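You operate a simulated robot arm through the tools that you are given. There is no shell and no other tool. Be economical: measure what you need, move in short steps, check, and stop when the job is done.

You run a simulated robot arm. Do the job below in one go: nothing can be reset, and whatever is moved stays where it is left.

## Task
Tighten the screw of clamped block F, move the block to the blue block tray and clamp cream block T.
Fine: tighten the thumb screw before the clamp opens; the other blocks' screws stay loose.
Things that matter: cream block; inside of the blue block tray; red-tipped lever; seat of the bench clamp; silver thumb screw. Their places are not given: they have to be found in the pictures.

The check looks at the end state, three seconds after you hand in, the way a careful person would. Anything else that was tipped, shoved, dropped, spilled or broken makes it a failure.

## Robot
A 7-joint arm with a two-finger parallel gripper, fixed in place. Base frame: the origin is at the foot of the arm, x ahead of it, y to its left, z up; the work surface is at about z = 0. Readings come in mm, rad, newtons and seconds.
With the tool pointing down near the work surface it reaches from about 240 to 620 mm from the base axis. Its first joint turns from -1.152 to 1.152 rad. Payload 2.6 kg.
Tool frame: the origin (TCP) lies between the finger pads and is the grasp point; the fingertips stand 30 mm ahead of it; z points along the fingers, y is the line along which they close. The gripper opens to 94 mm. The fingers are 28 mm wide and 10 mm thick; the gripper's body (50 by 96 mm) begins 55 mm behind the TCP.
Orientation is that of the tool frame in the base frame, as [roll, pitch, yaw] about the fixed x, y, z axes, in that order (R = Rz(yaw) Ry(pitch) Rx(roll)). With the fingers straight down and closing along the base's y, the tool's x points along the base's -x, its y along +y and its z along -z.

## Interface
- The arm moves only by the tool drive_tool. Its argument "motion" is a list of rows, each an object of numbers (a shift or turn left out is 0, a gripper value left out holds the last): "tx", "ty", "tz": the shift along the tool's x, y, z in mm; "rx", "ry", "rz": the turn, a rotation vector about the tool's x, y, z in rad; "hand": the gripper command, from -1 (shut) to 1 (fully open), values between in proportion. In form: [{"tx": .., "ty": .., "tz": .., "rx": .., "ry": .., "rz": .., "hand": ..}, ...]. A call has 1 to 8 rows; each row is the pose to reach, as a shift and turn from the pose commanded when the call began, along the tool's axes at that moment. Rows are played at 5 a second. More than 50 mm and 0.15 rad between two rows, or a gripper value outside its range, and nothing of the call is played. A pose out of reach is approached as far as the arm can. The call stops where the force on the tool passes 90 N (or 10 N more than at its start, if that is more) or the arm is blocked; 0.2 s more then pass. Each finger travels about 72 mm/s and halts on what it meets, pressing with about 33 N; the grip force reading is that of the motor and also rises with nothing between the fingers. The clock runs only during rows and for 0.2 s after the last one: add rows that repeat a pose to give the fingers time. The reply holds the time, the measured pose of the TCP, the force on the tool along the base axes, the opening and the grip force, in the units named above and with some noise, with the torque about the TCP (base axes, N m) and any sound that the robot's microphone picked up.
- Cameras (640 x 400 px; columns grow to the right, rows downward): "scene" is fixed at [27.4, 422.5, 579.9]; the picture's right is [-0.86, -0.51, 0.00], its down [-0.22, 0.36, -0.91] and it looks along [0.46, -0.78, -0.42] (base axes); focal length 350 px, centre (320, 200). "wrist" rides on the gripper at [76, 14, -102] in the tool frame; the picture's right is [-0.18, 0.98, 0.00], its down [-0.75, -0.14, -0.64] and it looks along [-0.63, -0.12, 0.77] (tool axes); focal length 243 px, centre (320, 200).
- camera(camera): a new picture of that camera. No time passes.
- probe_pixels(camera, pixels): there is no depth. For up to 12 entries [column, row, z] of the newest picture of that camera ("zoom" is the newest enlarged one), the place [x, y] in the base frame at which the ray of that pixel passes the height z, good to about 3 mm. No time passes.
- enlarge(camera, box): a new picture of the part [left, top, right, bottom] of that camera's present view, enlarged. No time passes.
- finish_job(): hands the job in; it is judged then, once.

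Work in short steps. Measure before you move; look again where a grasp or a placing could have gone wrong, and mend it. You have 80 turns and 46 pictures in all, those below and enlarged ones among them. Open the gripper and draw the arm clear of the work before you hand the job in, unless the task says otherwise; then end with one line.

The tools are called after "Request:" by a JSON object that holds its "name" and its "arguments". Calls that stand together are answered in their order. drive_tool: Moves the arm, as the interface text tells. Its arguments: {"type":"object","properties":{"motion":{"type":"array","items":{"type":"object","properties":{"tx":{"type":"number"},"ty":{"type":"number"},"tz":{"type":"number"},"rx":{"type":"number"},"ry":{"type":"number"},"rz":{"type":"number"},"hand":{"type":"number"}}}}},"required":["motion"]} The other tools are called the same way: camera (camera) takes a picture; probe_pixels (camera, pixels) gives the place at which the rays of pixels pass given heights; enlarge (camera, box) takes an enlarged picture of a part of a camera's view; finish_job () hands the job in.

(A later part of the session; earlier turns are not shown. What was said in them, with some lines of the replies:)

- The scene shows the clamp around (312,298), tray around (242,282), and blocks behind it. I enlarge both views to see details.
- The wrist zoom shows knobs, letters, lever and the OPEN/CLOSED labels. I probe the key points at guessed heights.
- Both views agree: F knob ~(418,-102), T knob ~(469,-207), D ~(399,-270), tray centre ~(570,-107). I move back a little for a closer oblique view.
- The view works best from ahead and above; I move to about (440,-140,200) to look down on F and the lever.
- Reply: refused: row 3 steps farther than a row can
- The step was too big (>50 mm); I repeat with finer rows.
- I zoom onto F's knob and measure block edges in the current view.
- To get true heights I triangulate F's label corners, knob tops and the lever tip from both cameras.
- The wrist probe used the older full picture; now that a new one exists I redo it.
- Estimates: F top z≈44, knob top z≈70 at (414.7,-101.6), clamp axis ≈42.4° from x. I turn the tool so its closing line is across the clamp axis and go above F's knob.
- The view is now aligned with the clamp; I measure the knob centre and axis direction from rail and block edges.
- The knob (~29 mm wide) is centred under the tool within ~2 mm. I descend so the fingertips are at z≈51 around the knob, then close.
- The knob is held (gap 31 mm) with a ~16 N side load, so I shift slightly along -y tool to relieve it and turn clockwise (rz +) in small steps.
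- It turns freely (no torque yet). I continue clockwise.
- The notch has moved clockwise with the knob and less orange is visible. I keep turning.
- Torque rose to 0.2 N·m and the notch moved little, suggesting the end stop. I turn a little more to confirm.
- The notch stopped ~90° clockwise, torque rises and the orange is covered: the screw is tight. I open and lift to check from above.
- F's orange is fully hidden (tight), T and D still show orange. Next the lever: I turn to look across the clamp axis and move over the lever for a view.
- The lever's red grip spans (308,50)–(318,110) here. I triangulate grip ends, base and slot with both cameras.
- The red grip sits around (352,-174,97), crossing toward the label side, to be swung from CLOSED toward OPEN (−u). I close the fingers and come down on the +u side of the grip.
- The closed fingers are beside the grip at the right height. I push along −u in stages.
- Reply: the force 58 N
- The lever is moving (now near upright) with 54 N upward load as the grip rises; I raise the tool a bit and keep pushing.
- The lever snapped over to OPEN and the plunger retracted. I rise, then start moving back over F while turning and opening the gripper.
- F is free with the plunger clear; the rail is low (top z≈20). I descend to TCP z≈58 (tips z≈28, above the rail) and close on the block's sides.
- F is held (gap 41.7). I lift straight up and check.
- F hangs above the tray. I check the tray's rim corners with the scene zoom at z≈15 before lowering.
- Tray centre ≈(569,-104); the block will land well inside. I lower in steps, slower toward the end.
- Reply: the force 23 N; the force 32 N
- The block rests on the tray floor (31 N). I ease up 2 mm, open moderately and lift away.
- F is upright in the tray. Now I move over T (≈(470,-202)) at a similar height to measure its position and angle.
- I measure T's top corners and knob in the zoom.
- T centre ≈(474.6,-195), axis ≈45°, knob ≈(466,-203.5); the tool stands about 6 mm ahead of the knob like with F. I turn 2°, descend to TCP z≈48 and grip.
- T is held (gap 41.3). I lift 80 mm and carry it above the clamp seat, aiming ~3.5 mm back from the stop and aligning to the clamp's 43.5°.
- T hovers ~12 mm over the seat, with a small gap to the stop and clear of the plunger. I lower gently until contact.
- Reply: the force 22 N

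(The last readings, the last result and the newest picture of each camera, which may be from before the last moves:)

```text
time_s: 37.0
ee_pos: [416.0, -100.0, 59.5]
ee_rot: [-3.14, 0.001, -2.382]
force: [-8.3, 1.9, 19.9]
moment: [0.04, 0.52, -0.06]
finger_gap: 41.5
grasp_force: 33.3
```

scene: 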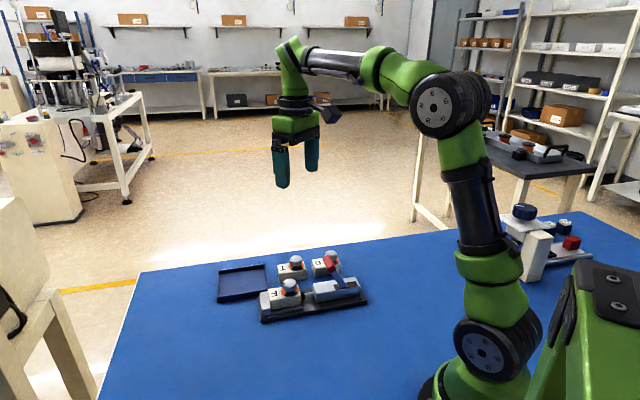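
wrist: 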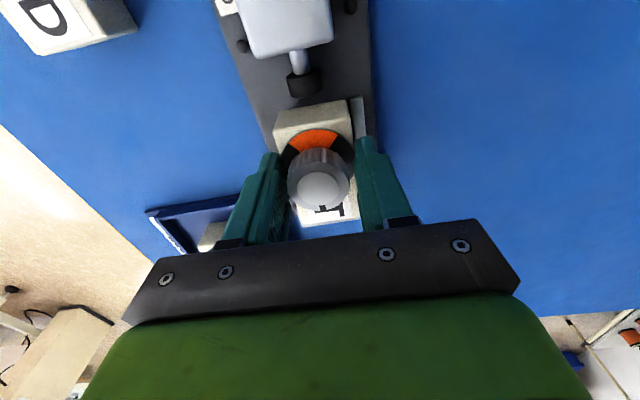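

Contact at TCP z≈59.5 (20 N), matching a seat height of ~10 mm. I press 1 mm more, then release and lift.

Request:
{"name": "drive_tool", "arguments": {"motion": [{"tz": 1}, {"tz": 0}, {"tz": 0, "hand": 0.3}, {"tz": 0, "hand": 0.3}, {"tz": 0, "hand": 0.3}, {"tz": -40}, {"tz": -80}, {"tz": -80}]}}

Request:
{"name": "enlarge", "arguments": {"camera": "scene", "box": [250, 245, 380, 325]}}

```text
time_s: 38.8
ee_pos: [416.1, -101.2, 137.9]
ee_rot: [3.141, 0.0, -2.382]
force: [1.0, 0.4, 0.4]
moment: [-0.03, 0.02, 0.02]
finger_gap: 61.2
grasp_force: 0.1
```

```text
4.92 times, centred on (315, 285) of scene
```

zoom: 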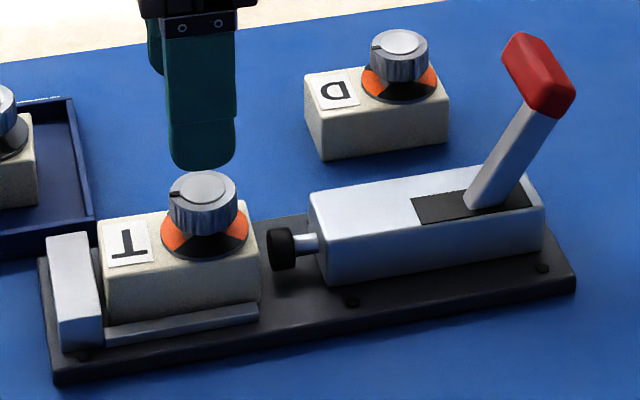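

T sits flat in the seat with its screw loose. I locate the grip in its OPEN position to plan the closing push.

Request:
{"name": "probe_pixels", "arguments": {"camera": "zoom", "pixels": [[540, 75, 85], [540, 75, 95], [540, 75, 105], [520, 40, 105], [552, 110, 90], [470, 207, 50]]}}

```text
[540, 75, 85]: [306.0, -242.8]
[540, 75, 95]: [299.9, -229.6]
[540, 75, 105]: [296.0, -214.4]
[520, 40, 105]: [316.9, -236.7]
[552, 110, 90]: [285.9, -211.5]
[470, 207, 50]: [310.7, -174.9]
```

The OPEN grip centre is ≈(299.5,-226,97), 75 mm along −u from CLOSED, as expected. I rise, close the fingers and travel to the far side (≈(272,-252)).

Request:
{"name": "drive_tool", "arguments": {"motion": [{"tz": -30, "hand": -1}, {"tz": -57}, {"tx": 42, "ty": -2, "tz": -57}, {"tx": 84, "ty": -4, "tz": -57}, {"tx": 126, "ty": -6, "tz": -57}, {"tx": 168, "ty": -8, "tz": -57}, {"tx": 208.3, "ty": -10.4, "tz": -57}, {"tx": 208.3, "ty": -10.4, "tz": -57}]}}

Request:
{"name": "drive_tool", "arguments": {"motion": [{"tz": 25}, {"tz": 50}, {"tz": 70}, {"tz": 84}, {"tz": 84}]}}

Request:
{"name": "enlarge", "arguments": {"camera": "scene", "box": [280, 205, 420, 325]}}

```text
time_s: 40.6
ee_pos: [272.7, -251.3, 193.2]
ee_rot: [-3.139, 0.0, -2.382]
force: [0.5, -0.3, -0.3]
moment: [-0.01, -0.03, -0.03]
finger_gap: 0.0
grasp_force: 33.3
```

```text
time_s: 41.8
ee_pos: [272.4, -250.3, 110.0]
ee_rot: [3.14, 0.0, -2.382]
force: [0.3, 0.3, 0.4]
moment: [0.02, -0.03, -0.03]
finger_gap: 0.2
grasp_force: 32.8
```

```text
3.33 times, centred on (350, 265) of scene
```

zoom: 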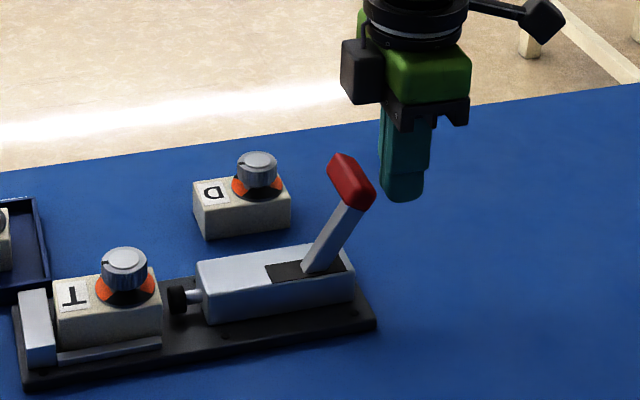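

The fingers stand just behind the grip. I push along +u (tx −), rising a bit over the top of the arc.

Request:
{"name": "drive_tool", "arguments": {"motion": [{"tx": -12}, {"tx": -22, "tz": -3}, {"tx": -31, "tz": -6}, {"tx": -40, "tz": -8}, {"tx": -48, "tz": -8}, {"tx": -56, "tz": -8}, {"tx": -56, "tz": -8}]}}

```text
time_s: 43.4
ee_pos: [314.8, -211.2, 119.1]
ee_rot: [-3.14, 0.001, -2.381]
force: [-0.5, 1.4, 0.5]
moment: [-0.02, -0.02, 0.04]
finger_gap: 0.0
grasp_force: 33.4
```

No load now, so it may have snapped over. I push on to about 85 mm, lowering slightly, watching the force.

Request:
{"name": "drive_tool", "arguments": {"motion": [{"tx": -8}, {"tx": -16, "tz": 3}, {"tx": -23, "tz": 5}, {"tx": -28, "tz": 6}, {"tx": -28, "tz": 6}]}}

Request:
{"name": "enlarge", "arguments": {"camera": "scene", "box": [250, 225, 390, 325]}}

```text
time_s: 44.6
ee_pos: [333.3, -192.6, 112.7]
ee_rot: [-3.141, 0.0, -2.38]
force: [-2.7, -1.5, 0.6]
moment: [-0.02, 0.03, 0.01]
finger_gap: 0.0
grasp_force: 32.7
```

```text
4.00 times, centred on (320, 275) of scene
```

zoom: 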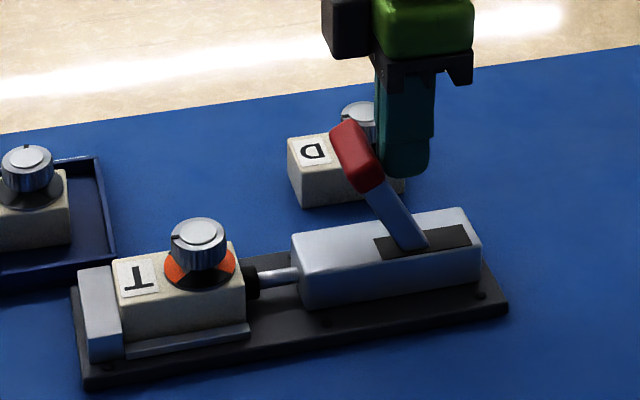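

The lever is back at its original CLOSED position and the plunger presses T. One small extra push confirms the end, then I retreat back, up and open.

Request:
{"name": "drive_tool", "arguments": {"motion": [{"tx": -5}, {"tx": -5}, {"tx": 15}, {"tx": 35}, {"tx": 40, "tz": -40}, {"tx": 40, "tz": -85}, {"tx": 40, "tz": -120, "hand": 1}, {"tx": 40, "tz": -120}]}}

Request:
{"name": "enlarge", "arguments": {"camera": "scene", "box": [200, 235, 380, 325]}}

Request:
{"name": "enlarge", "arguments": {"camera": "scene", "box": [250, 255, 350, 325]}}

```text
time_s: 46.4
ee_pos: [303.5, -219.4, 233.7]
ee_rot: [3.141, 0.0, -2.382]
force: [-0.4, 0.1, -0.7]
moment: [-0.01, -0.01, 0.0]
finger_gap: 82.1
grasp_force: 0.0
```

```text
3.56 times, centred on (290, 280) of scene
```

zoom: 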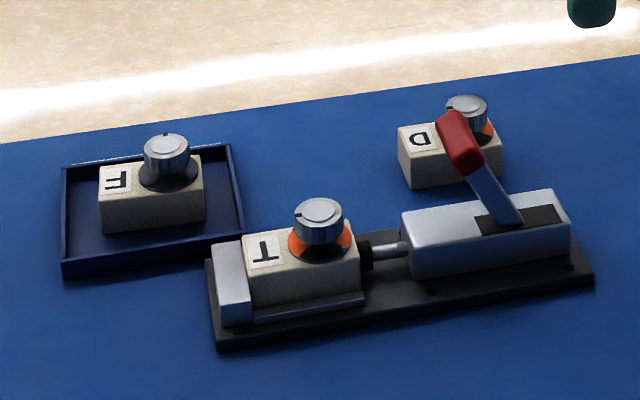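

```text
5.71 times, centred on (300, 290) of scene
```

zoom: 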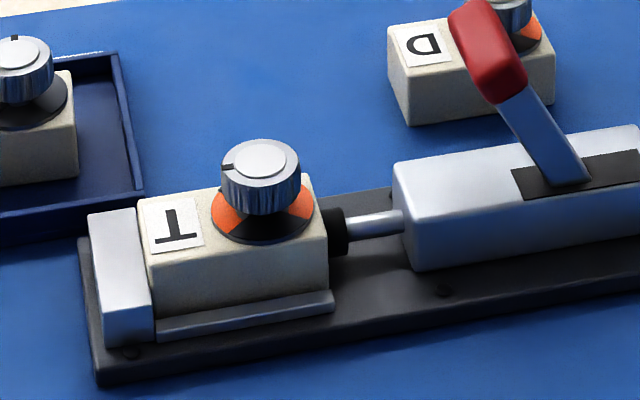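

T is clamped against the stop with the lever CLOSED and its screw loose. F is tightened and in the tray, D is untouched, and the arm is clear with the gripper open, so I hand in.

Request:
{"name": "finish_job", "arguments": {}}

```text
The job is handed in.
```

Job handed in: block F's screw was tightened before the clamp opened, F is in the blue tray, cream block T is clamped with the lever at CLOSED, and the screws of T and D are still loose.
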